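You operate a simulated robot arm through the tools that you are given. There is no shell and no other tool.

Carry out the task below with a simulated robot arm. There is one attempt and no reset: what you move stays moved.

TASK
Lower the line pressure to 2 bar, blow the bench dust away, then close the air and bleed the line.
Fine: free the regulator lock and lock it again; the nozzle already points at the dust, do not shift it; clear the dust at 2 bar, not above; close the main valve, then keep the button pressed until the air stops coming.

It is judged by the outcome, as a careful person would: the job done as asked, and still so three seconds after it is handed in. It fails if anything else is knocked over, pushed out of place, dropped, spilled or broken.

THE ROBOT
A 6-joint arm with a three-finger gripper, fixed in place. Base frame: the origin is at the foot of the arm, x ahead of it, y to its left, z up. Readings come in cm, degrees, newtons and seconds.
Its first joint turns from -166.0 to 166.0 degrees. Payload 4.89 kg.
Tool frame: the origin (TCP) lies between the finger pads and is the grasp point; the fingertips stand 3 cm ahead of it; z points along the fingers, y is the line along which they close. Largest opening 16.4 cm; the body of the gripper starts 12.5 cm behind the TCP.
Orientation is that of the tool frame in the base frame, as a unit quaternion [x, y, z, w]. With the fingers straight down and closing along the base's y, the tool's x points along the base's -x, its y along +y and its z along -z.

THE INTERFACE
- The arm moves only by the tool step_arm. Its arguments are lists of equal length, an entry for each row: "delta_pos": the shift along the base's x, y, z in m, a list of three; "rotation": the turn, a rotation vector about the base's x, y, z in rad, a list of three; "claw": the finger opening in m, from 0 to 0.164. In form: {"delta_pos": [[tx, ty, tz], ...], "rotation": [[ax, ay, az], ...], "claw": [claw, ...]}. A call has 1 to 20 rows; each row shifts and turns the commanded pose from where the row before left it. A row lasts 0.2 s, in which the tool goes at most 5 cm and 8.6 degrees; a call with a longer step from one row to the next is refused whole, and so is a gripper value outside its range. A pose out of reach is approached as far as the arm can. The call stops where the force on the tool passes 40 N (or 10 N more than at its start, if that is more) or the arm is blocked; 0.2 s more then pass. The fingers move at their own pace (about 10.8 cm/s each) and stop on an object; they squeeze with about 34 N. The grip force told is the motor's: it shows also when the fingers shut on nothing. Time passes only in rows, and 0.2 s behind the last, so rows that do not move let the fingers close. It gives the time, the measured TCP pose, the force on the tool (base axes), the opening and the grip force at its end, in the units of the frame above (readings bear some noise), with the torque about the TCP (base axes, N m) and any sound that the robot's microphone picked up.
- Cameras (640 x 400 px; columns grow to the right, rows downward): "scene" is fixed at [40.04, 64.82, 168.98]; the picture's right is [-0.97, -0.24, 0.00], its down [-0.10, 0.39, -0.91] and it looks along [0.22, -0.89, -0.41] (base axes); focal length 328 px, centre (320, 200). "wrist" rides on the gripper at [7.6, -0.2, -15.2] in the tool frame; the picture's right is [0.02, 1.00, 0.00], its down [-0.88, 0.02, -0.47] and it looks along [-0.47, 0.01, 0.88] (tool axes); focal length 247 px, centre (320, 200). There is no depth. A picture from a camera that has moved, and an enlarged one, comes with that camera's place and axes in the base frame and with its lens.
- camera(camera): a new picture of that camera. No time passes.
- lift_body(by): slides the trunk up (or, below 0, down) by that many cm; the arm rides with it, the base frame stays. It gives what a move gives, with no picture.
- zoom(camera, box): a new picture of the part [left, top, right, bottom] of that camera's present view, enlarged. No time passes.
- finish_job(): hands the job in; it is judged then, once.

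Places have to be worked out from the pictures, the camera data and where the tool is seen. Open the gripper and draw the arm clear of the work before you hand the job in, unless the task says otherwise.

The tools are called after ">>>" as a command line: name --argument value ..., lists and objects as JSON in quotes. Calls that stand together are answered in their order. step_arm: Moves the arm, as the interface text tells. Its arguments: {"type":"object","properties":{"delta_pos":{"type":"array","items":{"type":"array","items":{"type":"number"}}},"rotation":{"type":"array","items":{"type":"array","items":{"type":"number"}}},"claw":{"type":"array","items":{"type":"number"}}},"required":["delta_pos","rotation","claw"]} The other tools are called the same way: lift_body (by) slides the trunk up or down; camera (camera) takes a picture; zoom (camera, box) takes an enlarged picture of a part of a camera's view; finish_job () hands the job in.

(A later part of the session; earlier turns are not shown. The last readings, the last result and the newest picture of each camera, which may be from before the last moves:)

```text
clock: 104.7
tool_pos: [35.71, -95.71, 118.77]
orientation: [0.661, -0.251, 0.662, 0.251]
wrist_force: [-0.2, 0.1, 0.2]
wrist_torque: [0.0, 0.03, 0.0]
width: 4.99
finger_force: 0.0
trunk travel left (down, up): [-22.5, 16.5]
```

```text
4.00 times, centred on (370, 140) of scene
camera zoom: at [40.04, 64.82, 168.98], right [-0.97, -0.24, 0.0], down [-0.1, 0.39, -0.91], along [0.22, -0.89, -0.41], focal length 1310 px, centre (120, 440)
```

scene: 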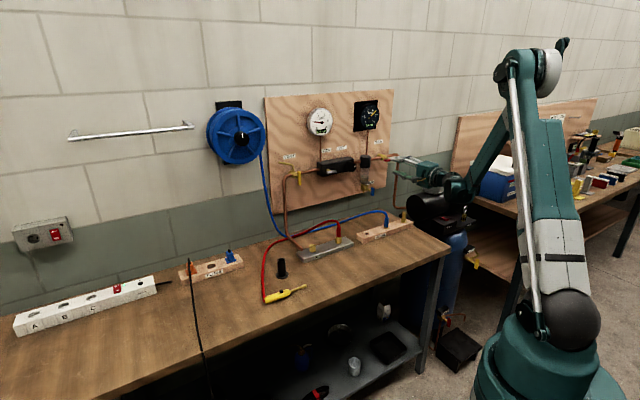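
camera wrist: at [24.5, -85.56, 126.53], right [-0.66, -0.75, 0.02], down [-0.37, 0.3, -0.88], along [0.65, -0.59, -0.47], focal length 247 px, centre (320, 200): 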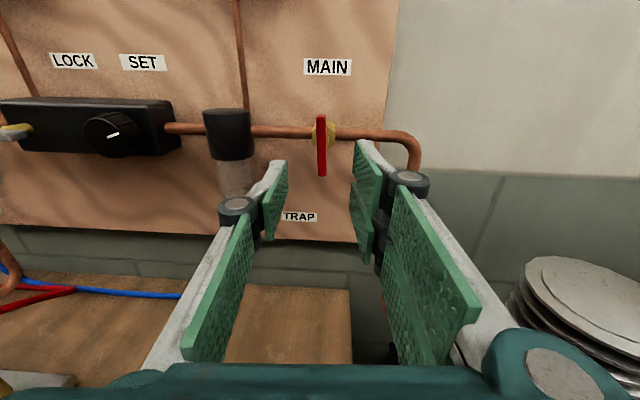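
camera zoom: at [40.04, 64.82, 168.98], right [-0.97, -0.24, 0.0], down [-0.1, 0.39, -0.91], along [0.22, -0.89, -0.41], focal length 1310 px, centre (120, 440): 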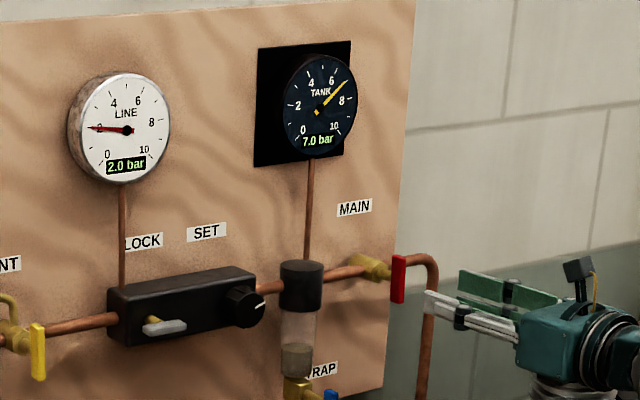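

The main valve is closed (handle across the pipe), line still 2.0 bar. I roll back to the level pose while sliding left along the panel, first half.

>>> step_arm --delta_pos '[[0.0155, 0.0163, 0.0009], [0.0155, 0.0163, 0.0009], [0.0155, 0.0163, 0.0009], [0.0155, 0.0163, 0.0009], [0.0155, 0.0163, 0.0009], [0.0155, 0.0163, 0.0009], [0.0155, 0.0163, 0.0009], [0.0155, 0.0163, 0.0009], [0.0155, 0.0163, 0.0009], [0.0155, 0.0163, 0.0009], [0.0155, 0.0163, 0.0009]]' --rotation '[[-0.10653, 0.09525, 0], [-0.10653, 0.09525, 0], [-0.10653, 0.09525, 0], [-0.10653, 0.09525, 0], [-0.10653, 0.09525, 0], [-0.10653, 0.09525, 0], [-0.10653, 0.09525, 0], [-0.10653, 0.09525, 0], [-0.10653, 0.09525, 0], [-0.10653, 0.09525, 0], [-0.10653, 0.09525, 0]]' --claw '[0.05, 0.04, 0.03, 0.02, 0.01, 0.0, 0.0, 0.0, 0.0, 0.0, 0.0]'

>>> step_arm --delta_pos '[[0.0155, 0.0163, 0.0009], [0.0155, 0.0163, 0.0009], [0.0155, 0.0163, 0.0009], [0.0155, 0.0163, 0.0009], [0.0155, 0.0163, 0.0009], [0.0155, 0.0163, 0.0009], [0.0155, 0.0163, 0.0009], [0.0155, 0.0163, 0.0009], [0.0155, 0.0163, 0.0009], [0.0155, 0.0163, 0.0009], [0.0155, 0.0163, 0.0009], [0, 0, 0]]' --rotation '[[-0.10653, 0.09525, 0], [-0.10653, 0.09525, 0], [-0.10653, 0.09525, 0], [-0.10653, 0.09525, 0], [-0.10653, 0.09525, 0], [-0.10653, 0.09525, 0], [-0.10653, 0.09525, 0], [-0.10653, 0.09525, 0], [-0.10653, 0.09525, 0], [-0.10653, 0.09525, 0], [-0.10653, 0.09525, 0], [0, 0, 0]]' --claw '[0.0, 0.0, 0.0, 0.0, 0.0, 0.0, 0.0, 0.0, 0.0, 0.0, 0.0, 0.0]'

```text
clock: 107.1
tool_pos: [52.61, -78.16, 119.7]
orientation: [0.647, 0.288, 0.288, 0.645]
wrist_force: [-0.1, -0.3, 1.7]
wrist_torque: [-0.04, 0.0, 0.13]
width: 0.02
finger_force: 33.8
trunk travel left (down, up): [-22.5, 16.5]
```

```text
clock: 109.7
tool_pos: [69.72, -59.84, 120.7]
orientation: [0.251, 0.661, -0.254, 0.66]
wrist_force: [-0.6, 0.6, -0.6]
wrist_torque: [-0.03, 0.0, 0.01]
width: 0.0
finger_force: 33.9
trunk travel left (down, up): [-22.5, 16.5]
```

Back level at the same start pose. I repeat the swing to above the gun.

>>> step_arm --delta_pos '[[0.0048, 0.0232, -0.0091], [0.0048, 0.0232, -0.0091], [0.0048, 0.0232, -0.0091], [0.0048, 0.0232, -0.0091], [0.0048, 0.0232, -0.0091], [0.0048, 0.0232, -0.0091], [0.0048, 0.0232, -0.0091], [0.0048, 0.0232, -0.0091], [0.0048, 0.0232, -0.0091], [0.0048, 0.0232, -0.0091], [0.0048, 0.0232, -0.0091], [0.0048, 0.0232, -0.0091], [0.0048, 0.0232, -0.0091], [0.0048, 0.0232, -0.0091], [0.0048, 0.0232, -0.0091], [0, 0, 0]]' --rotation '[[0.0959, -0.0632, -0.0834], [0.0959, -0.0632, -0.0834], [0.0959, -0.0632, -0.0834], [0.0959, -0.0632, -0.0834], [0.0959, -0.0632, -0.0834], [0.0959, -0.0632, -0.0834], [0.0959, -0.0632, -0.0834], [0.0959, -0.0632, -0.0834], [0.0959, -0.0632, -0.0834], [0.0959, -0.0632, -0.0834], [0.0959, -0.0632, -0.0834], [0.0959, -0.0632, -0.0834], [0.0959, -0.0632, -0.0834], [0.0959, -0.0632, -0.0834], [0.0959, -0.0632, -0.0834], [0, 0, 0]]' --claw '[0.0, 0.0, 0.0, 0.0, 0.0, 0.0, 0.0, 0.0, 0.0, 0.0, 0.0, 0.0, 0.0, 0.0, 0.0, 0.0]'

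>>> zoom --camera "scene" --box '[250, 260, 346, 320]'

>>> zoom --camera "wrist" --box '[170, 70, 330, 170]'

```text
clock: 113.1
tool_pos: [76.93, -25.25, 107.01]
orientation: [0.951, 0.083, 0.027, 0.297]
wrist_force: [0.8, -0.3, 1.1]
wrist_torque: [0.01, -0.02, 0.05]
width: 0.0
finger_force: 33.9
trunk travel left (down, up): [-22.5, 16.5]
```

```text
6.67 times, centred on (298, 290) of scene
camera zoom: at [40.04, 64.82, 168.98], right [-0.97, -0.24, 0.0], down [-0.1, 0.39, -0.91], along [0.22, -0.89, -0.41], focal length 2183 px, centre (467, -400)
```

zoom: 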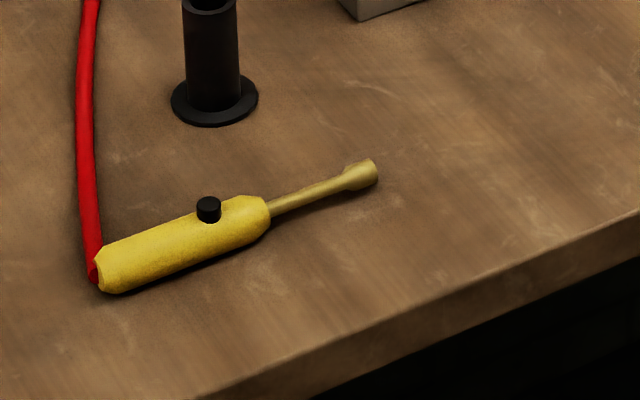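

```text
4.00 times, centred on (250, 120) of wrist
camera zoom: at [82.93, -15.38, 119.52], right [0.16, -0.81, 0.57], down [-0.91, 0.1, 0.4], along [-0.38, -0.58, -0.72], focal length 988 px, centre (600, 520)
```

zoom: 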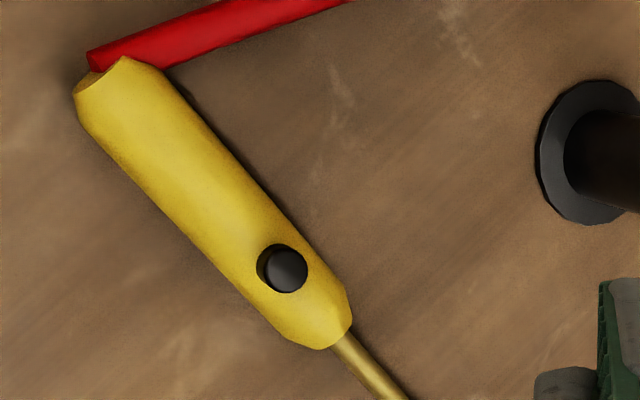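

The gun has not moved at all. I descend along the same line to just above the button.

>>> step_arm --delta_pos '[[0, 0.0004, -0.025], [0, 0.0004, -0.025], [0, 0.0004, -0.025], [0, 0.0004, -0.025], [0, 0.0004, -0.025], [0, 0, -0.01], [0, 0, -0.007], [0, 0, 0]]' --rotation '[[0, 0, 0], [0, 0, 0], [0, 0, 0], [0, 0, 0], [0, 0, 0], [0, 0, 0], [0, 0, 0], [0, 0, 0]]' --claw '[0.0, 0.0, 0.0, 0.0, 0.0, 0.0, 0.0, 0.0]'

>>> zoom --camera "scene" --box '[264, 280, 296, 300]'

>>> zoom --camera "wrist" --box '[220, 100, 420, 225]'

```text
clock: 114.9
tool_pos: [76.76, -25.15, 92.77]
orientation: [0.951, 0.083, 0.026, 0.297]
wrist_force: [-0.1, -0.7, 0.2]
wrist_torque: [-0.03, 0.01, -0.01]
width: 0.0
finger_force: 33.7
trunk travel left (down, up): [-22.5, 16.5]
```

```text
16.00 times, centred on (280, 290) of scene
camera zoom: at [40.04, 64.82, 168.98], right [-0.97, -0.24, 0.0], down [-0.1, 0.39, -0.91], along [0.22, -0.89, -0.41], focal length 5239 px, centre (960, -1240)
```

zoom: 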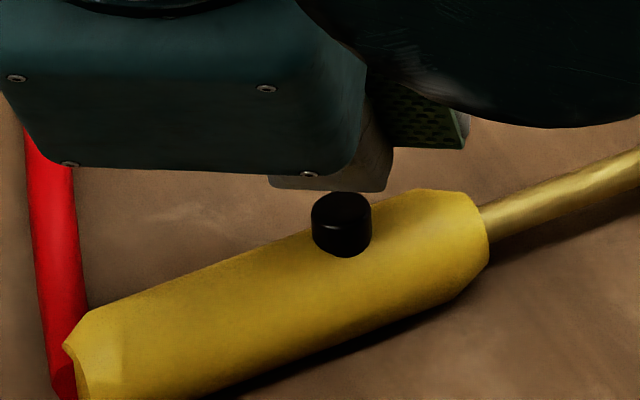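

```text
3.20 times, centred on (320, 162) of wrist
camera zoom: at [82.93, -15.18, 105.29], right [0.16, -0.81, 0.57], down [-0.91, 0.1, 0.4], along [-0.38, -0.58, -0.72], focal length 790 px, centre (320, 320)
```

zoom: 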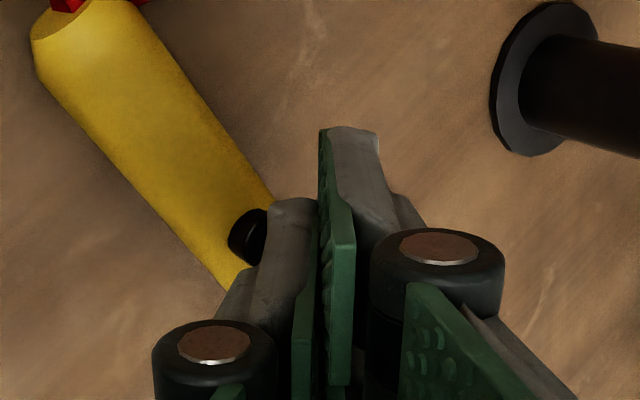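

Aligned as before. I lower to 91.8 and then press in small steps.

>>> step_arm --delta_pos '[[0, 0, -0.0025], [0, 0, -0.0025], [0, 0, -0.0025], [0, 0, -0.0025], [0, 0, 0]]' --rotation '[[0, 0, 0], [0, 0, 0], [0, 0, 0], [0, 0, 0], [0, 0, 0]]' --claw '[0.0, 0.0, 0.0, 0.0, 0.0]'

>>> step_arm --delta_pos '[[0, 0, -0.0015], [0, 0, 0], [0, 0, 0]]' --rotation '[[0, 0, 0], [0, 0, 0], [0, 0, 0]]' --claw '[0.0, 0.0, 0.0]'

>>> zoom --camera "scene" --box '[256, 260, 352, 320]'

>>> zoom --camera "scene" --box '[304, 106, 336, 138]'

```text
clock: 116.1
tool_pos: [76.77, -25.03, 91.83]
orientation: [0.951, 0.084, 0.026, 0.297]
wrist_force: [0.0, 0.4, 1.1]
wrist_torque: [-0.04, 0.01, 0.02]
width: 0.0
finger_force: 34.2
trunk travel left (down, up): [-22.5, 16.5]
heard: click
```

```text
clock: 116.9
tool_pos: [76.96, -25.22, 91.73]
orientation: [0.951, 0.083, 0.026, 0.297]
wrist_force: [-0.3, -0.1, 2.4]
wrist_torque: [-0.01, -0.01, 0.0]
width: 0.01
finger_force: 33.8
trunk travel left (down, up): [-22.5, 16.5]
```

```text
6.67 times, centred on (304, 290) of scene
camera zoom: at [40.04, 64.82, 168.98], right [-0.97, -0.24, 0.0], down [-0.1, 0.39, -0.91], along [0.22, -0.89, -0.41], focal length 2183 px, centre (427, -400)
```

zoom: 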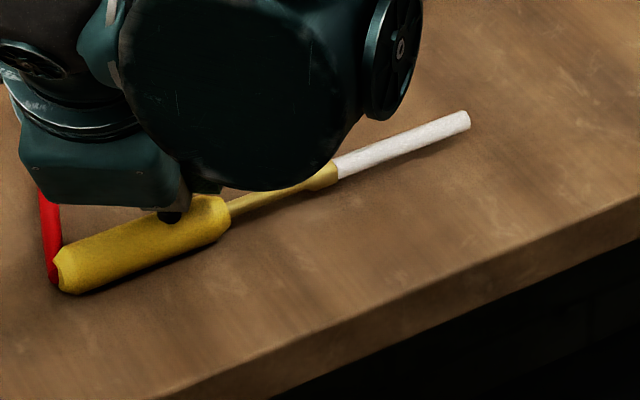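

```text
12.50 times, centred on (320, 122) of scene
camera zoom: at [40.04, 64.82, 168.98], right [-0.97, -0.24, 0.0], down [-0.1, 0.39, -0.91], along [0.22, -0.89, -0.41], focal length 4093 px, centre (320, 1175)
```

zoom: 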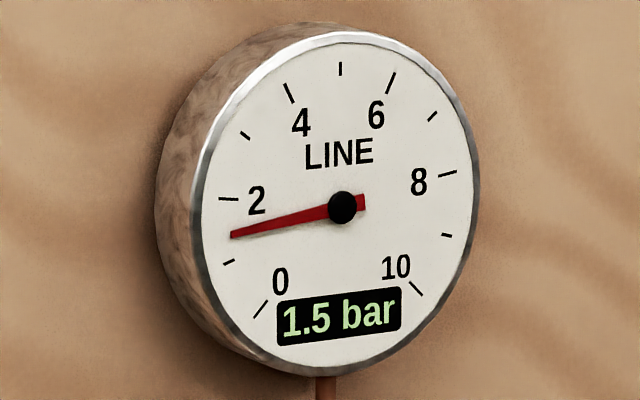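

The jet is on and the line is falling (1.5 bar) with the main closed. I keep the button pressed and wait for it to empty.

>>> step_arm --delta_pos '[[0, 0, 0], [0, 0, 0], [0, 0, 0], [0, 0, 0], [0, 0, 0], [0, 0, 0], [0, 0, 0], [0, 0, 0], [0, 0, 0], [0, 0, 0], [0, 0, 0], [0, 0, 0], [0, 0, 0], [0, 0, 0], [0, 0, 0], [0, 0, 0], [0, 0, 0], [0, 0, 0], [0, 0, 0], [0, 0, 0]]' --rotation '[[0, 0, 0], [0, 0, 0], [0, 0, 0], [0, 0, 0], [0, 0, 0], [0, 0, 0], [0, 0, 0], [0, 0, 0], [0, 0, 0], [0, 0, 0], [0, 0, 0], [0, 0, 0], [0, 0, 0], [0, 0, 0], [0, 0, 0], [0, 0, 0], [0, 0, 0], [0, 0, 0], [0, 0, 0], [0, 0, 0]]' --claw '[0.0, 0.0, 0.0, 0.0, 0.0, 0.0, 0.0, 0.0, 0.0, 0.0, 0.0, 0.0, 0.0, 0.0, 0.0, 0.0, 0.0, 0.0, 0.0, 0.0]'

>>> zoom --camera "scene" --box '[256, 260, 352, 320]'

>>> zoom --camera "scene" --box '[300, 100, 380, 150]'

```text
clock: 121.1
tool_pos: [76.9, -25.14, 91.68]
orientation: [0.951, 0.083, 0.026, 0.297]
wrist_force: [-0.2, 0.3, 2.3]
wrist_torque: [-0.01, 0.04, 0.0]
width: 0.0
finger_force: 33.9
trunk travel left (down, up): [-22.5, 16.5]
```

```text
6.67 times, centred on (304, 290) of scene
camera zoom: at [40.04, 64.82, 168.98], right [-0.97, -0.24, 0.0], down [-0.1, 0.39, -0.91], along [0.22, -0.89, -0.41], focal length 2183 px, centre (427, -400)
```

zoom: 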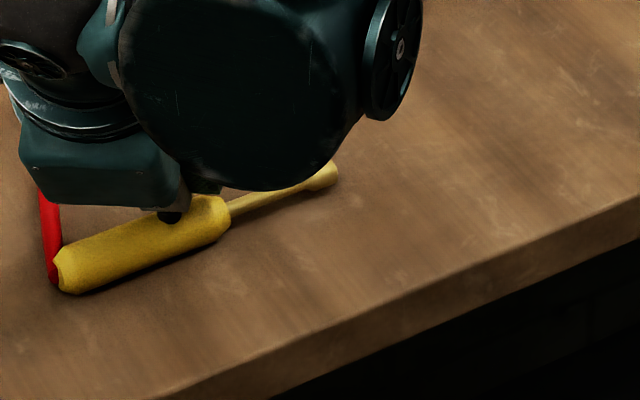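

```text
8.00 times, centred on (340, 125) of scene
camera zoom: at [40.04, 64.82, 168.98], right [-0.97, -0.24, 0.0], down [-0.1, 0.39, -0.91], along [0.22, -0.89, -0.41], focal length 2620 px, centre (160, 800)
```

zoom: 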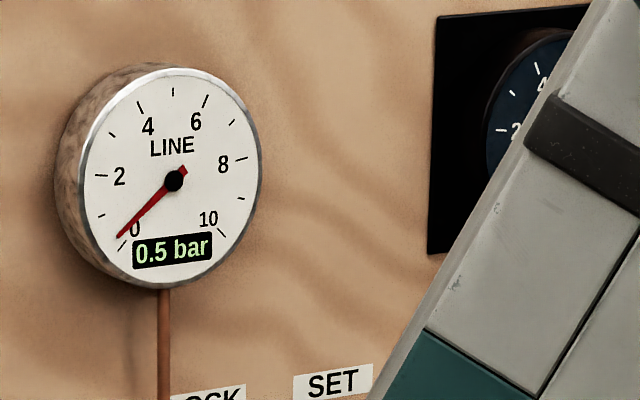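

The jet has faded but the gauge still shows about 0.3–0.5 bar. I keep holding the button for four more seconds.

>>> step_arm --delta_pos '[[0, 0, 0], [0, 0, 0], [0, 0, 0], [0, 0, 0], [0, 0, 0], [0, 0, 0], [0, 0, 0], [0, 0, 0], [0, 0, 0], [0, 0, 0], [0, 0, 0], [0, 0, 0], [0, 0, 0], [0, 0, 0], [0, 0, 0], [0, 0, 0], [0, 0, 0], [0, 0, 0], [0, 0, 0], [0, 0, 0]]' --rotation '[[0, 0, 0], [0, 0, 0], [0, 0, 0], [0, 0, 0], [0, 0, 0], [0, 0, 0], [0, 0, 0], [0, 0, 0], [0, 0, 0], [0, 0, 0], [0, 0, 0], [0, 0, 0], [0, 0, 0], [0, 0, 0], [0, 0, 0], [0, 0, 0], [0, 0, 0], [0, 0, 0], [0, 0, 0], [0, 0, 0]]' --claw '[0.0, 0.0, 0.0, 0.0, 0.0, 0.0, 0.0, 0.0, 0.0, 0.0, 0.0, 0.0, 0.0, 0.0, 0.0, 0.0, 0.0, 0.0, 0.0, 0.0]'

>>> zoom --camera "scene" --box '[304, 106, 336, 138]'

```text
clock: 125.3
tool_pos: [76.92, -25.2, 91.71]
orientation: [0.951, 0.083, 0.026, 0.297]
wrist_force: [-0.3, 0.1, 2.1]
wrist_torque: [-0.01, 0.03, 0.02]
width: 0.0
finger_force: 34.0
trunk travel left (down, up): [-22.5, 16.5]
```

```text
12.50 times, centred on (320, 122) of scene
camera zoom: at [40.04, 64.82, 168.98], right [-0.97, -0.24, 0.0], down [-0.1, 0.39, -0.91], along [0.22, -0.89, -0.41], focal length 4093 px, centre (320, 1175)
```

zoom: 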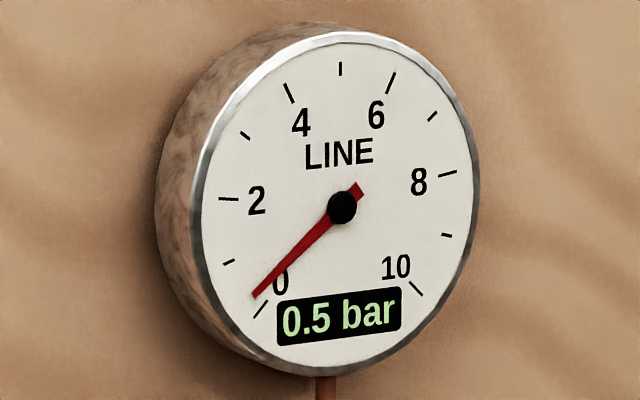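

The needle still shows about 0.35 bar. I hold on longer and compare.

>>> step_arm --delta_pos '[[0, 0, 0], [0, 0, 0], [0, 0, 0], [0, 0, 0], [0, 0, 0], [0, 0, 0], [0, 0, 0], [0, 0, 0], [0, 0, 0], [0, 0, 0], [0, 0, 0], [0, 0, 0], [0, 0, 0], [0, 0, 0], [0, 0, 0], [0, 0, 0], [0, 0, 0], [0, 0, 0], [0, 0, 0], [0, 0, 0]]' --rotation '[[0, 0, 0], [0, 0, 0], [0, 0, 0], [0, 0, 0], [0, 0, 0], [0, 0, 0], [0, 0, 0], [0, 0, 0], [0, 0, 0], [0, 0, 0], [0, 0, 0], [0, 0, 0], [0, 0, 0], [0, 0, 0], [0, 0, 0], [0, 0, 0], [0, 0, 0], [0, 0, 0], [0, 0, 0], [0, 0, 0]]' --claw '[0.0, 0.0, 0.0, 0.0, 0.0, 0.0, 0.0, 0.0, 0.0, 0.0, 0.0, 0.0, 0.0, 0.0, 0.0, 0.0, 0.0, 0.0, 0.0, 0.0]'

>>> zoom --camera "scene" --box '[304, 106, 336, 138]'

>>> zoom --camera "scene" --box '[256, 260, 352, 320]'

```text
clock: 129.5
tool_pos: [76.94, -25.13, 91.62]
orientation: [0.951, 0.083, 0.025, 0.297]
wrist_force: [-0.5, 0.0, 2.5]
wrist_torque: [-0.03, 0.0, -0.02]
width: 0.0
finger_force: 33.9
trunk travel left (down, up): [-22.5, 16.5]
```

```text
12.50 times, centred on (320, 122) of scene
camera zoom: at [40.04, 64.82, 168.98], right [-0.97, -0.24, 0.0], down [-0.1, 0.39, -0.91], along [0.22, -0.89, -0.41], focal length 4093 px, centre (320, 1175)
```

zoom: 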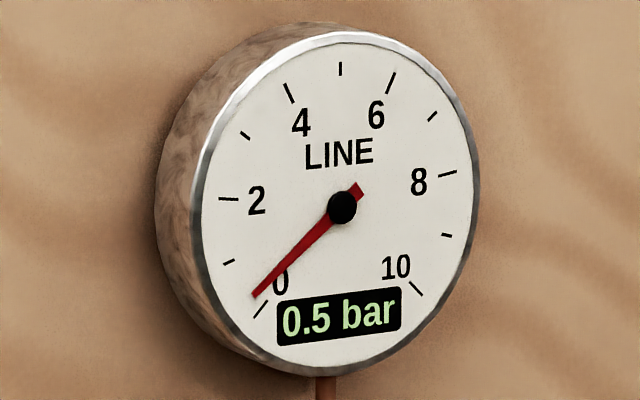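

```text
6.67 times, centred on (304, 290) of scene
camera zoom: at [40.04, 64.82, 168.98], right [-0.97, -0.24, 0.0], down [-0.1, 0.39, -0.91], along [0.22, -0.89, -0.41], focal length 2183 px, centre (427, -400)
```

zoom: 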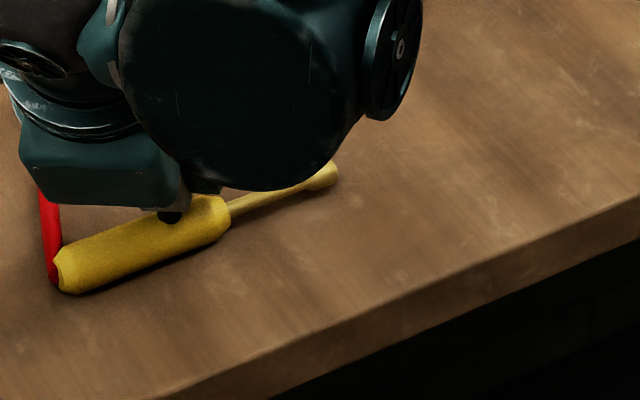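

The reading is stuck near 0.36 bar with the jet gone, perhaps because the button is only just at its switching point. I press 0.1 cm deeper and see whether it falls on.

>>> step_arm --delta_pos '[[0, 0, -0.001], [0, 0, 0], [0, 0, 0], [0, 0, 0], [0, 0, 0], [0, 0, 0]]' --rotation '[[0, 0, 0], [0, 0, 0], [0, 0, 0], [0, 0, 0], [0, 0, 0], [0, 0, 0]]' --claw '[0.0, 0.0, 0.0, 0.0, 0.0, 0.0]'

>>> zoom --camera "scene" --box '[304, 106, 336, 138]'

>>> zoom --camera "scene" --box '[256, 260, 352, 320]'

```text
clock: 130.9
tool_pos: [76.95, -25.2, 91.6]
orientation: [0.951, 0.083, 0.027, 0.297]
wrist_force: [0.0, -0.3, 3.8]
wrist_torque: [-0.02, 0.02, 0.03]
width: 0.0
finger_force: 34.2
trunk travel left (down, up): [-22.5, 16.5]
```

```text
12.50 times, centred on (320, 122) of scene
camera zoom: at [40.04, 64.82, 168.98], right [-0.97, -0.24, 0.0], down [-0.1, 0.39, -0.91], along [0.22, -0.89, -0.41], focal length 4093 px, centre (320, 1175)
```

zoom: 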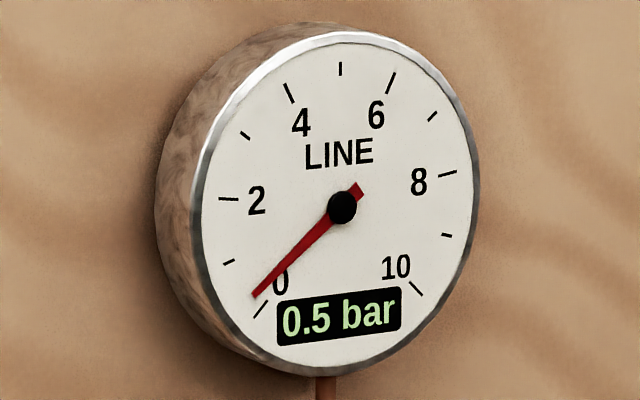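

```text
6.67 times, centred on (304, 290) of scene
camera zoom: at [40.04, 64.82, 168.98], right [-0.97, -0.24, 0.0], down [-0.1, 0.39, -0.91], along [0.22, -0.89, -0.41], focal length 2183 px, centre (427, -400)
```

zoom: 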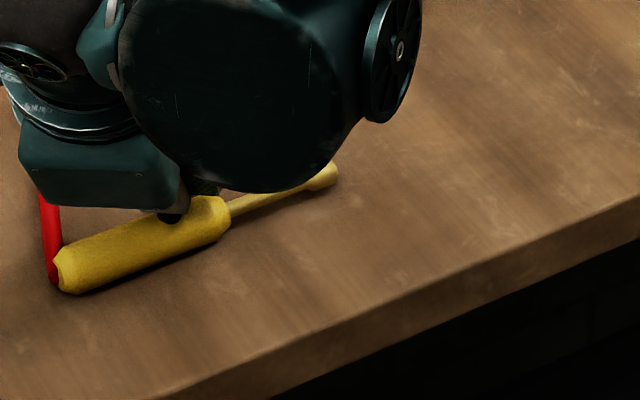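

No change. I press another 0.15 cm to be sure the button is fully down.

>>> step_arm --delta_pos '[[0, 0, -0.0015], [0, 0, 0], [0, 0, 0], [0, 0, 0], [0, 0, 0], [0, 0, 0], [0, 0, 0], [0, 0, 0]]' --rotation '[[0, 0, 0], [0, 0, 0], [0, 0, 0], [0, 0, 0], [0, 0, 0], [0, 0, 0], [0, 0, 0], [0, 0, 0]]' --claw '[0.0, 0.0, 0.0, 0.0, 0.0, 0.0, 0.0, 0.0]'

>>> zoom --camera "scene" --box '[304, 106, 336, 138]'

>>> zoom --camera "scene" --box '[330, 140, 426, 200]'

```text
clock: 132.7
tool_pos: [76.91, -25.2, 91.47]
orientation: [0.951, 0.084, 0.026, 0.298]
wrist_force: [0.1, 0.3, 7.3]
wrist_torque: [-0.06, -0.02, 0.05]
width: 0.0
finger_force: 33.9
trunk travel left (down, up): [-22.5, 16.5]
```

```text
12.50 times, centred on (320, 122) of scene
camera zoom: at [40.04, 64.82, 168.98], right [-0.97, -0.24, 0.0], down [-0.1, 0.39, -0.91], along [0.22, -0.89, -0.41], focal length 4093 px, centre (320, 1175)
```

zoom: 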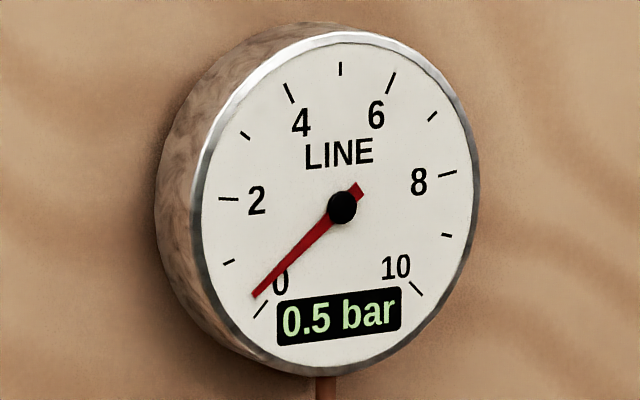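

```text
6.67 times, centred on (378, 170) of scene
camera zoom: at [40.04, 64.82, 168.98], right [-0.97, -0.24, 0.0], down [-0.1, 0.39, -0.91], along [0.22, -0.89, -0.41], focal length 2183 px, centre (-67, 400)
```

zoom: 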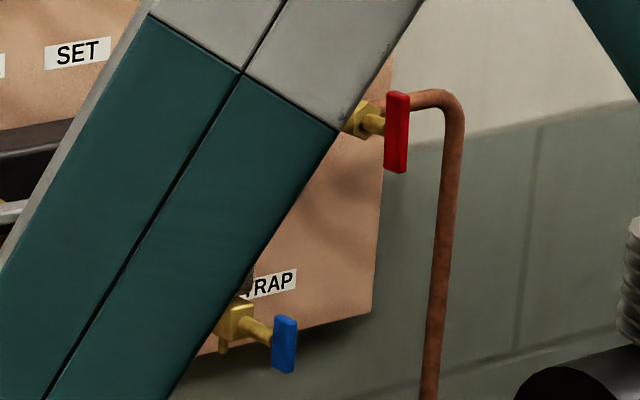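

The reading holds at 0.36 bar, and the main handle looks about 3–4° short of vertical, so a small leak through the main valve is possible. I release the button and see whether the line creeps up.

>>> step_arm --delta_pos '[[0, 0, 0.005], [0, 0, 0.01], [0, 0, 0.02], [0, 0, 0.02], [0, 0, 0.02], [0, 0, 0.02], [0, 0, 0.02], [0, 0, 0.02], [0, 0, 0.02], [0, 0, 0], [0, 0, 0], [0, 0, 0], [0, 0, 0]]' --rotation '[[0, 0, 0], [0, 0, 0], [0, 0, 0], [0, 0, 0], [0, 0, 0], [0, 0, 0], [0, 0, 0], [0, 0, 0], [0, 0, 0], [0, 0, 0], [0, 0, 0], [0, 0, 0], [0, 0, 0]]' --claw '[0.0, 0.0, 0.0, 0.0, 0.0, 0.0, 0.0, 0.0, 0.0, 0.0, 0.0, 0.0, 0.0]'

>>> zoom --camera "scene" --box '[304, 106, 336, 138]'

>>> zoom --camera "scene" --box '[360, 140, 424, 180]'

```text
clock: 135.5
tool_pos: [76.94, -25.22, 106.74]
orientation: [0.951, 0.083, 0.026, 0.297]
wrist_force: [0.8, 0.2, -0.7]
wrist_torque: [0.03, 0.03, -0.03]
width: 0.0
finger_force: 34.3
trunk travel left (down, up): [-22.5, 16.5]
```

```text
12.50 times, centred on (320, 122) of scene
camera zoom: at [40.04, 64.82, 168.98], right [-0.97, -0.24, 0.0], down [-0.1, 0.39, -0.91], along [0.22, -0.89, -0.41], focal length 4093 px, centre (320, 1175)
```

zoom: 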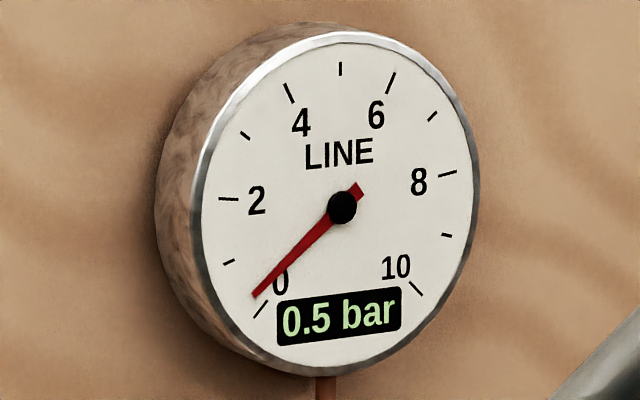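

```text
10.00 times, centred on (392, 160) of scene
camera zoom: at [40.04, 64.82, 168.98], right [-0.97, -0.24, 0.0], down [-0.1, 0.39, -0.91], along [0.22, -0.89, -0.41], focal length 3275 px, centre (-400, 600)
```

zoom: 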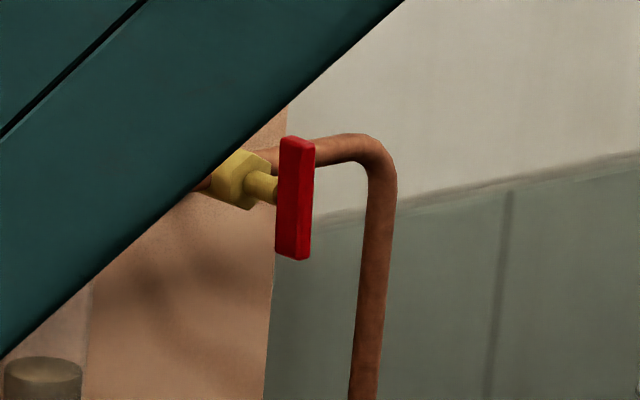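

The line does not creep up after release (still about 0.36 bar), so the main is tight. I wait a few more seconds to be sure it is steady.

>>> step_arm --delta_pos '[[0, 0, 0], [0, 0, 0], [0, 0, 0], [0, 0, 0], [0, 0, 0], [0, 0, 0], [0, 0, 0], [0, 0, 0], [0, 0, 0], [0, 0, 0], [0, 0, 0], [0, 0, 0], [0, 0, 0], [0, 0, 0], [0, 0, 0], [0, 0, 0], [0, 0, 0], [0, 0, 0], [0, 0, 0], [0, 0, 0]]' --rotation '[[0, 0, 0], [0, 0, 0], [0, 0, 0], [0, 0, 0], [0, 0, 0], [0, 0, 0], [0, 0, 0], [0, 0, 0], [0, 0, 0], [0, 0, 0], [0, 0, 0], [0, 0, 0], [0, 0, 0], [0, 0, 0], [0, 0, 0], [0, 0, 0], [0, 0, 0], [0, 0, 0], [0, 0, 0], [0, 0, 0]]' --claw '[0.0, 0.0, 0.0, 0.0, 0.0, 0.0, 0.0, 0.0, 0.0, 0.0, 0.0, 0.0, 0.0, 0.0, 0.0, 0.0, 0.0, 0.0, 0.0, 0.0]'

>>> zoom --camera "scene" --box '[304, 106, 336, 138]'

>>> zoom --camera "scene" --box '[250, 260, 346, 320]'

```text
clock: 139.7
tool_pos: [76.9, -25.31, 106.88]
orientation: [0.951, 0.083, 0.025, 0.297]
wrist_force: [0.1, -0.3, 0.9]
wrist_torque: [0.02, -0.01, 0.0]
width: 0.01
finger_force: 34.3
trunk travel left (down, up): [-22.5, 16.5]
```

```text
12.50 times, centred on (320, 122) of scene
camera zoom: at [40.04, 64.82, 168.98], right [-0.97, -0.24, 0.0], down [-0.1, 0.39, -0.91], along [0.22, -0.89, -0.41], focal length 4093 px, centre (320, 1175)
```

zoom: 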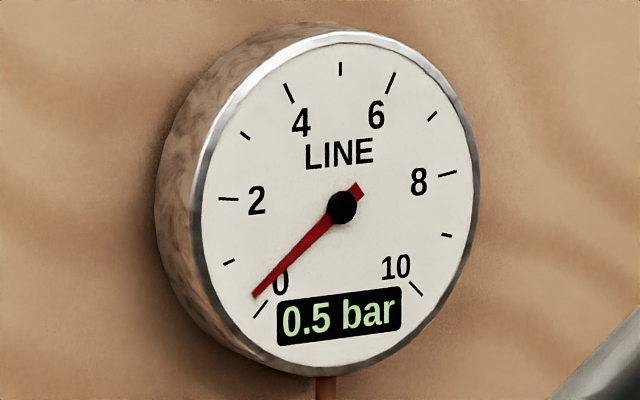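

```text
6.67 times, centred on (298, 290) of scene
camera zoom: at [40.04, 64.82, 168.98], right [-0.97, -0.24, 0.0], down [-0.1, 0.39, -0.91], along [0.22, -0.89, -0.41], focal length 2183 px, centre (467, -400)
```

zoom: 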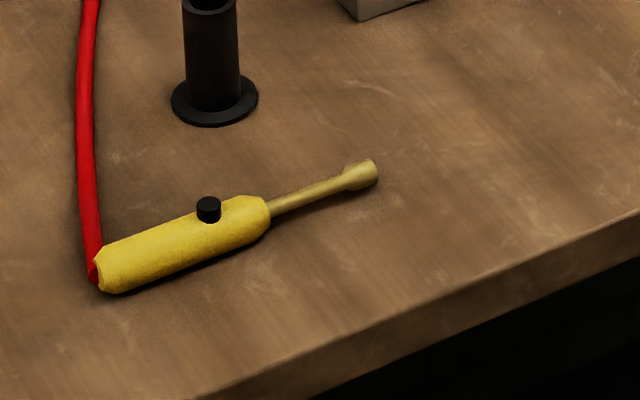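

The line is pinned at about 0.36 bar whether the button is pressed or not, which fits the main valve being ~4° short of fully closed (I turned the handle back slightly while still gripping). I go back to close it fully: first swing up to the level pose.

>>> step_arm --delta_pos '[[-0.0046, -0.0231, 0.0094], [-0.0046, -0.0231, 0.0094], [-0.0046, -0.0231, 0.0094], [-0.0046, -0.0231, 0.0094], [-0.0046, -0.0231, 0.0094], [-0.0046, -0.0231, 0.0094], [-0.0046, -0.0231, 0.0094], [-0.0046, -0.0231, 0.0094], [-0.0046, -0.0231, 0.0094], [-0.0046, -0.0231, 0.0094], [-0.0046, -0.0231, 0.0094], [-0.0046, -0.0231, 0.0094], [-0.0046, -0.0231, 0.0094], [-0.0046, -0.0231, 0.0094], [-0.0046, -0.0231, 0.0094], [0, 0, 0]]' --rotation '[[-0.0959, 0.0632, 0.0834], [-0.0959, 0.0632, 0.0834], [-0.0959, 0.0632, 0.0834], [-0.0959, 0.0632, 0.0834], [-0.0959, 0.0632, 0.0834], [-0.0959, 0.0632, 0.0834], [-0.0959, 0.0632, 0.0834], [-0.0959, 0.0632, 0.0834], [-0.0959, 0.0632, 0.0834], [-0.0959, 0.0632, 0.0834], [-0.0959, 0.0632, 0.0834], [-0.0959, 0.0632, 0.0834], [-0.0959, 0.0632, 0.0834], [-0.0959, 0.0632, 0.0834], [-0.0959, 0.0632, 0.0834], [0, 0, 0]]' --claw '[0.0, 0.0, 0.0, 0.0, 0.0, 0.0, 0.0, 0.0, 0.0, 0.0, 0.0, 0.0, 0.0, 0.0, 0.0, 0.0]'

```text
clock: 143.1
tool_pos: [69.98, -59.96, 121.06]
orientation: [0.253, 0.66, -0.254, 0.66]
wrist_force: [0.2, 0.3, -0.5]
wrist_torque: [-0.01, 0.02, 0.03]
width: 0.02
finger_force: 34.2
trunk travel left (down, up): [-22.5, 16.5]
```

Level again. I slide right along the panel to the main valve without rolling (fingers closing sideways will straddle the upright handle).

>>> step_arm --delta_pos '[[-0.0203, -0.02165, -0.0013], [-0.0203, -0.02165, -0.0013], [-0.0203, -0.02165, -0.0013], [-0.0203, -0.02165, -0.0013], [-0.0203, -0.02165, -0.0013], [-0.0203, -0.02165, -0.0013], [-0.0203, -0.02165, -0.0013], [-0.0203, -0.02165, -0.0013], [-0.0203, -0.02165, -0.0013], [-0.0203, -0.02165, -0.0013], [-0.0203, -0.02165, -0.0013], [-0.0203, -0.02165, -0.0013], [-0.0203, -0.02165, -0.0013], [-0.0203, -0.02165, -0.0013], [-0.0203, -0.02165, -0.0013], [-0.0203, -0.02165, -0.0013], [-0.0203, -0.02165, -0.0013], [0, 0, 0]]' --rotation '[[0, 0, 0], [0, 0, 0], [0, 0, 0], [0, 0, 0], [0, 0, 0], [0, 0, 0], [0, 0, 0], [0, 0, 0], [0, 0, 0], [0, 0, 0], [0, 0, 0], [0, 0, 0], [0, 0, 0], [0, 0, 0], [0, 0, 0], [0, 0, 0], [0, 0, 0], [0, 0, 0]]' --claw '[0.0, 0.0, 0.0, 0.0, 0.0, 0.0, 0.0, 0.0, 0.0, 0.0, 0.0, 0.0, 0.02, 0.04, 0.05, 0.05, 0.05, 0.05]'

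>>> camera --camera "wrist"

>>> zoom --camera "scene" --box '[290, 90, 450, 190]'

```text
clock: 146.9
tool_pos: [35.42, -96.39, 118.75]
orientation: [0.253, 0.66, -0.254, 0.66]
wrist_force: [0.1, 0.1, 0.5]
wrist_torque: [0.01, 0.0, 0.03]
width: 4.99
finger_force: 0.1
trunk travel left (down, up): [-22.5, 16.5]
```

```text
taken
camera wrist: at [24.04, -86.41, 111.22], right [0.67, 0.74, -0.02], down [-0.34, 0.33, 0.88], along [0.66, -0.58, 0.47], focal length 247 px, centre (320, 200)
```

wrist: 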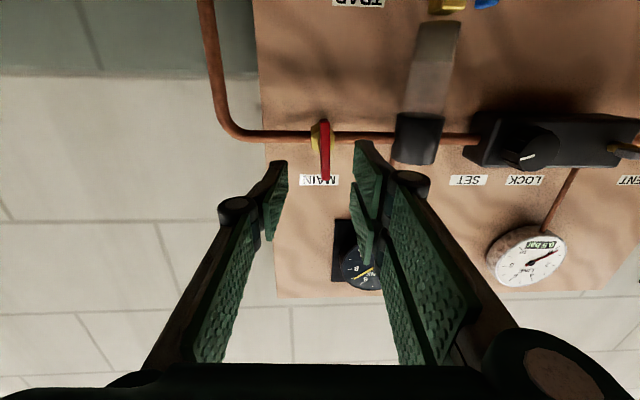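

```text
4.00 times, centred on (370, 140) of scene
camera zoom: at [40.04, 64.82, 168.98], right [-0.97, -0.24, 0.0], down [-0.1, 0.39, -0.91], along [0.22, -0.89, -0.41], focal length 1310 px, centre (120, 440)
```

zoom: 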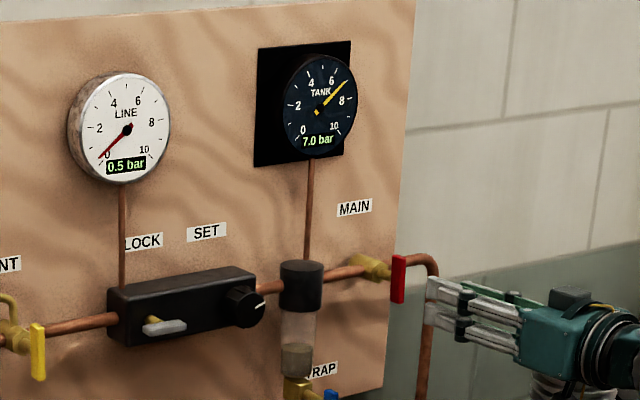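

In position. I zoom on the handle to see its exact angle and alignment.

>>> zoom --camera "wrist" --box '[270, 95, 390, 195]'

>>> zoom --camera "wrist" --box '[220, 80, 420, 205]'

```text
4.00 times, centred on (330, 145) of wrist
camera zoom: at [24.04, -86.41, 111.22], right [0.67, 0.74, -0.02], down [-0.34, 0.33, 0.88], along [0.66, -0.58, 0.47], focal length 988 px, centre (280, 420)
```

zoom: 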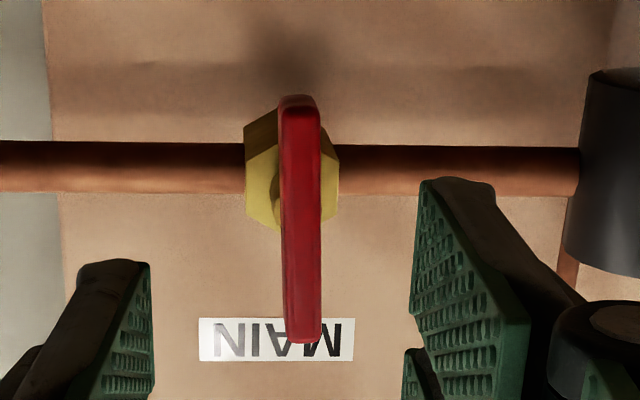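

```text
3.20 times, centred on (320, 142) of wrist
camera zoom: at [24.04, -86.41, 111.22], right [0.67, 0.74, -0.02], down [-0.34, 0.33, 0.88], along [0.66, -0.58, 0.47], focal length 790 px, centre (320, 384)
```

zoom: 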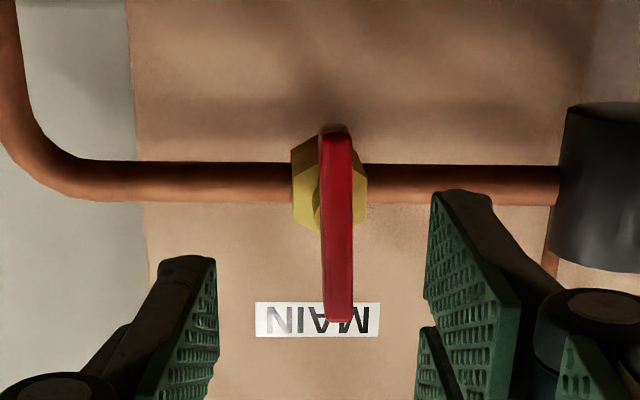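

The handle is about 3.5° short of vertical, as suspected. I shift 0.5 cm, move in, and grip it again.

>>> step_arm --delta_pos '[[0.01574, -0.01272, 0.0003], [0.01574, -0.01272, 0.0003], [0.01574, -0.01272, 0.0003], [0.01574, -0.01272, 0.0003], [0.01574, -0.01272, 0.0003], [0, 0, 0]]' --rotation '[[0, 0, 0], [0, 0, 0], [0, 0, 0], [0, 0, 0], [0, 0, 0], [0, 0, 0]]' --claw '[0.05, 0.05, 0.05, 0.05, 0.05, 0.05]'

>>> zoom --camera "wrist" --box '[220, 100, 420, 225]'

```text
clock: 148.3
tool_pos: [43.33, -102.97, 118.88]
orientation: [0.252, 0.661, -0.253, 0.66]
wrist_force: [0.0, -0.5, -0.8]
wrist_torque: [-0.07, -0.06, -0.01]
width: 5.0
finger_force: 0.0
trunk travel left (down, up): [-22.5, 16.5]
```

```text
3.20 times, centred on (320, 162) of wrist
camera zoom: at [32.04, -92.97, 111.4], right [0.67, 0.74, -0.02], down [-0.34, 0.33, 0.88], along [0.66, -0.58, 0.47], focal length 790 px, centre (320, 320)
```

zoom: 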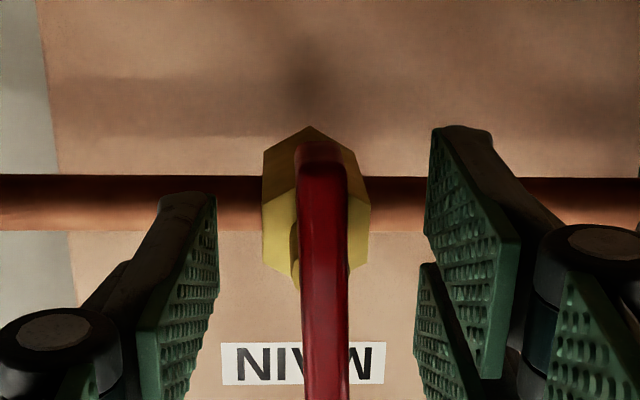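

The bar is centred between the fingers. I close on it.

>>> step_arm --delta_pos '[[0, 0, 0], [0, 0, 0], [0, 0, 0], [0, 0, 0]]' --rotation '[[0, 0, 0], [0, 0, 0], [0, 0, 0], [0, 0, 0]]' --claw '[0.03, 0.015, 0.005, 0.005]'

>>> zoom --camera "wrist" --box '[220, 100, 420, 225]'

>>> zoom --camera "scene" --box '[304, 106, 336, 138]'

```text
clock: 149.3
tool_pos: [43.38, -103.03, 118.94]
orientation: [0.253, 0.66, -0.254, 0.66]
wrist_force: [-1.5, -10.4, 3.0]
wrist_torque: [0.02, 0.03, -1.02]
width: 1.25
finger_force: 45.2
trunk travel left (down, up): [-22.5, 16.5]
```

```text
3.20 times, centred on (320, 162) of wrist
camera zoom: at [31.97, -93.0, 111.4], right [0.67, 0.74, -0.02], down [-0.34, 0.33, 0.88], along [0.66, -0.58, 0.47], focal length 790 px, centre (320, 320)
```

zoom: 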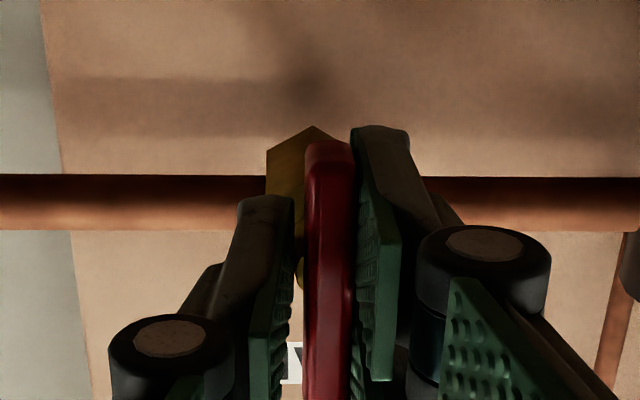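

```text
12.50 times, centred on (320, 122) of scene
camera zoom: at [40.04, 64.82, 168.98], right [-0.97, -0.24, 0.0], down [-0.1, 0.39, -0.91], along [0.22, -0.89, -0.41], focal length 4093 px, centre (320, 1175)
```

zoom: 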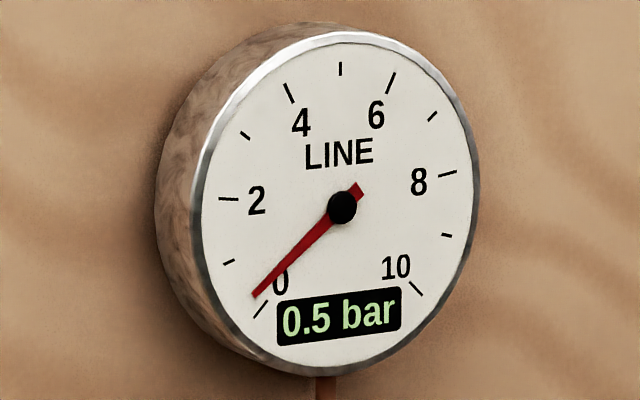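

Gripped. Now I turn clockwise in small steps (total about 4.6°) and read the torque about the axis.

>>> step_arm --delta_pos '[[-0.0003, -0.0003, 0], [0, 0, 0], [0, 0, 0], [0, 0, 0]]' --rotation '[[0, 0, 0], [0.0298, -0.0267, 0], [0.0298, -0.0267, 0], [0, 0, 0]]' --claw '[0.005, 0.005, 0.005, 0.005]'

```text
clock: 150.3
tool_pos: [43.45, -102.96, 119.03]
orientation: [0.279, 0.65, -0.226, 0.67]
wrist_force: [13.5, -19.6, 10.6]
wrist_torque: [-0.86, 0.97, -1.45]
width: 1.4
finger_force: 45.4
trunk travel left (down, up): [-22.5, 16.5]
```

A firm 1.3 N·m counter-torque: the handle is now against its closed stop. I open without turning back and retreat.

>>> step_arm --delta_pos '[[0, 0, 0], [0, 0, 0], [0, 0, 0], [-0.0187, 0.0167, 0], [-0.0187, 0.0167, 0], [-0.0187, 0.0167, 0], [-0.0187, 0.0167, 0], [0, 0, 0]]' --rotation '[[0, 0, 0], [0, 0, 0], [0, 0, 0], [0, 0, 0], [0, 0, 0], [0, 0, 0], [0, 0, 0], [-0.0597, 0.0534, 0]]' --claw '[0.03, 0.05, 0.05, 0.05, 0.05, 0.05, 0.05, 0.05]'

>>> zoom --camera "wrist" --box '[220, 80, 420, 205]'

>>> zoom --camera "scene" --box '[290, 90, 450, 190]'

```text
clock: 152.1
tool_pos: [35.78, -96.22, 119.01]
orientation: [0.252, 0.66, -0.254, 0.66]
wrist_force: [-0.1, 0.4, 0.2]
wrist_torque: [0.02, -0.01, 0.01]
width: 5.0
finger_force: 0.0
trunk travel left (down, up): [-22.5, 16.5]
```

```text
3.20 times, centred on (320, 142) of wrist
camera zoom: at [24.39, -86.18, 111.45], right [0.67, 0.74, -0.02], down [-0.34, 0.33, 0.88], along [0.66, -0.58, 0.47], focal length 790 px, centre (320, 384)
```

zoom: 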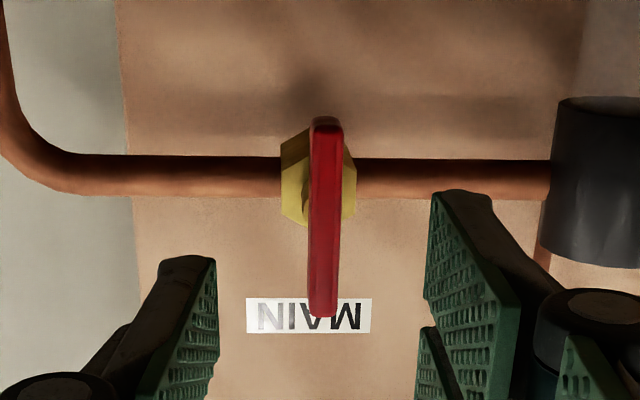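

```text
4.00 times, centred on (370, 140) of scene
camera zoom: at [40.04, 64.82, 168.98], right [-0.97, -0.24, 0.0], down [-0.1, 0.39, -0.91], along [0.22, -0.89, -0.41], focal length 1310 px, centre (120, 440)
```

zoom: 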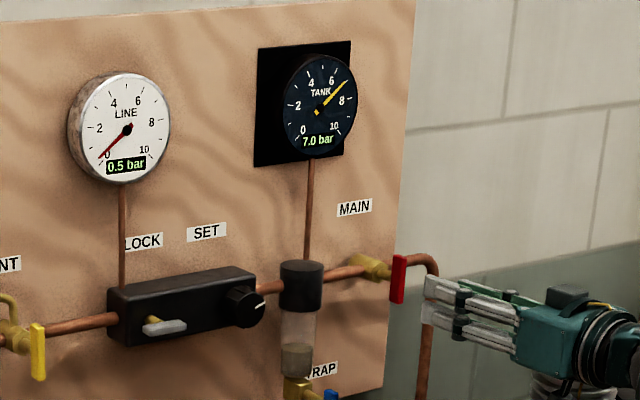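

The handle is now exactly vertical. I slide back to the left, then swing over the gun again to bleed the rest.

>>> step_arm --delta_pos '[[0.0201, 0.0213, 0.0012], [0.0201, 0.0213, 0.0012], [0.0201, 0.0213, 0.0012], [0.0201, 0.0213, 0.0012], [0.0201, 0.0213, 0.0012], [0.0201, 0.0213, 0.0012], [0.0201, 0.0213, 0.0012], [0.0201, 0.0213, 0.0012], [0.0201, 0.0213, 0.0012], [0.0201, 0.0213, 0.0012], [0.0201, 0.0213, 0.0012], [0.0201, 0.0213, 0.0012], [0.0201, 0.0213, 0.0012], [0.0201, 0.0213, 0.0012], [0.0201, 0.0213, 0.0012], [0.0201, 0.0213, 0.0012], [0.0201, 0.0213, 0.0012], [0, 0, 0]]' --rotation '[[0, 0, 0], [0, 0, 0], [0, 0, 0], [0, 0, 0], [0, 0, 0], [0, 0, 0], [0, 0, 0], [0, 0, 0], [0, 0, 0], [0, 0, 0], [0, 0, 0], [0, 0, 0], [0, 0, 0], [0, 0, 0], [0, 0, 0], [0, 0, 0], [0, 0, 0], [0, 0, 0]]' --claw '[0.05, 0.04, 0.03, 0.02, 0.01, 0.0, 0.0, 0.0, 0.0, 0.0, 0.0, 0.0, 0.0, 0.0, 0.0, 0.0, 0.0, 0.0]'

>>> step_arm --delta_pos '[[0.0047, 0.0233, -0.0093], [0.0047, 0.0233, -0.0093], [0.0047, 0.0233, -0.0093], [0.0047, 0.0233, -0.0093], [0.0047, 0.0233, -0.0093], [0.0047, 0.0233, -0.0093], [0.0047, 0.0233, -0.0093], [0.0047, 0.0233, -0.0093], [0.0047, 0.0233, -0.0093], [0.0047, 0.0233, -0.0093], [0.0047, 0.0233, -0.0093], [0.0047, 0.0233, -0.0093], [0.0047, 0.0233, -0.0093], [0.0047, 0.0233, -0.0093], [0.0047, 0.0233, -0.0093], [0, 0, 0]]' --rotation '[[0.0959, -0.0632, -0.0834], [0.0959, -0.0632, -0.0834], [0.0959, -0.0632, -0.0834], [0.0959, -0.0632, -0.0834], [0.0959, -0.0632, -0.0834], [0.0959, -0.0632, -0.0834], [0.0959, -0.0632, -0.0834], [0.0959, -0.0632, -0.0834], [0.0959, -0.0632, -0.0834], [0.0959, -0.0632, -0.0834], [0.0959, -0.0632, -0.0834], [0.0959, -0.0632, -0.0834], [0.0959, -0.0632, -0.0834], [0.0959, -0.0632, -0.0834], [0.0959, -0.0632, -0.0834], [0, 0, 0]]' --claw '[0.0, 0.0, 0.0, 0.0, 0.0, 0.0, 0.0, 0.0, 0.0, 0.0, 0.0, 0.0, 0.0, 0.0, 0.0, 0.0]'

```text
clock: 155.9
tool_pos: [69.99, -59.86, 121.02]
orientation: [0.252, 0.661, -0.253, 0.66]
wrist_force: [0.1, -0.2, 0.8]
wrist_torque: [0.03, 0.06, -0.04]
width: 0.01
finger_force: 34.0
trunk travel left (down, up): [-22.5, 16.5]
```

```text
clock: 159.3
tool_pos: [76.93, -25.1, 107.08]
orientation: [0.951, 0.083, 0.026, 0.297]
wrist_force: [0.2, 0.5, 0.8]
wrist_torque: [0.01, -0.03, -0.06]
width: 0.0
finger_force: 33.7
trunk travel left (down, up): [-22.5, 16.5]
```

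Back above the gun in the same pose. I descend to just above the button and check the alignment.

>>> step_arm --delta_pos '[[0, 0.0001, -0.025], [0, 0.0001, -0.025], [0, 0.0001, -0.025], [0, 0.0001, -0.025], [0, 0.0001, -0.025], [0, 0, -0.01], [0, 0, -0.0075], [0, 0, 0]]' --rotation '[[0, 0, 0], [0, 0, 0], [0, 0, 0], [0, 0, 0], [0, 0, 0], [0, 0, 0], [0, 0, 0], [0, 0, 0]]' --claw '[0.0, 0.0, 0.0, 0.0, 0.0, 0.0, 0.0, 0.0]'

>>> zoom --camera "scene" --box '[264, 280, 296, 300]'

>>> zoom --camera "wrist" --box '[220, 100, 420, 225]'

```text
clock: 161.1
tool_pos: [77.09, -24.91, 92.65]
orientation: [0.951, 0.083, 0.025, 0.297]
wrist_force: [0.0, 0.0, -0.1]
wrist_torque: [-0.01, 0.01, -0.07]
width: 0.0
finger_force: 34.4
trunk travel left (down, up): [-22.5, 16.5]
```

```text
16.00 times, centred on (280, 290) of scene
camera zoom: at [40.04, 64.82, 168.98], right [-0.97, -0.24, 0.0], down [-0.1, 0.39, -0.91], along [0.22, -0.89, -0.41], focal length 5239 px, centre (960, -1240)
```

zoom: 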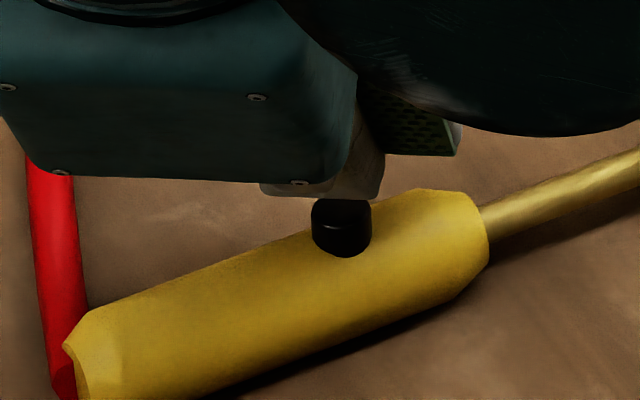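

```text
3.20 times, centred on (320, 162) of wrist
camera zoom: at [83.08, -15.02, 105.18], right [0.16, -0.81, 0.57], down [-0.91, 0.1, 0.4], along [-0.38, -0.58, -0.72], focal length 790 px, centre (320, 320)
```

zoom: 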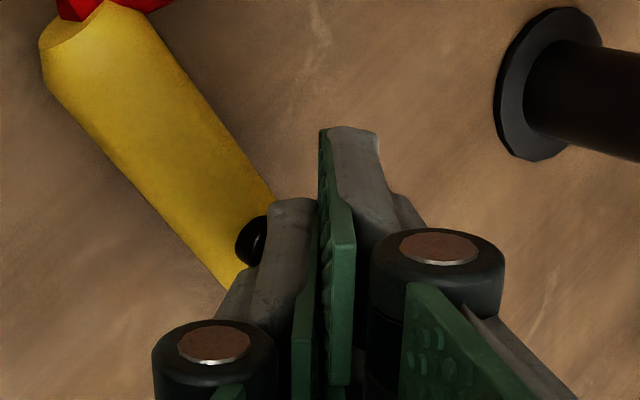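

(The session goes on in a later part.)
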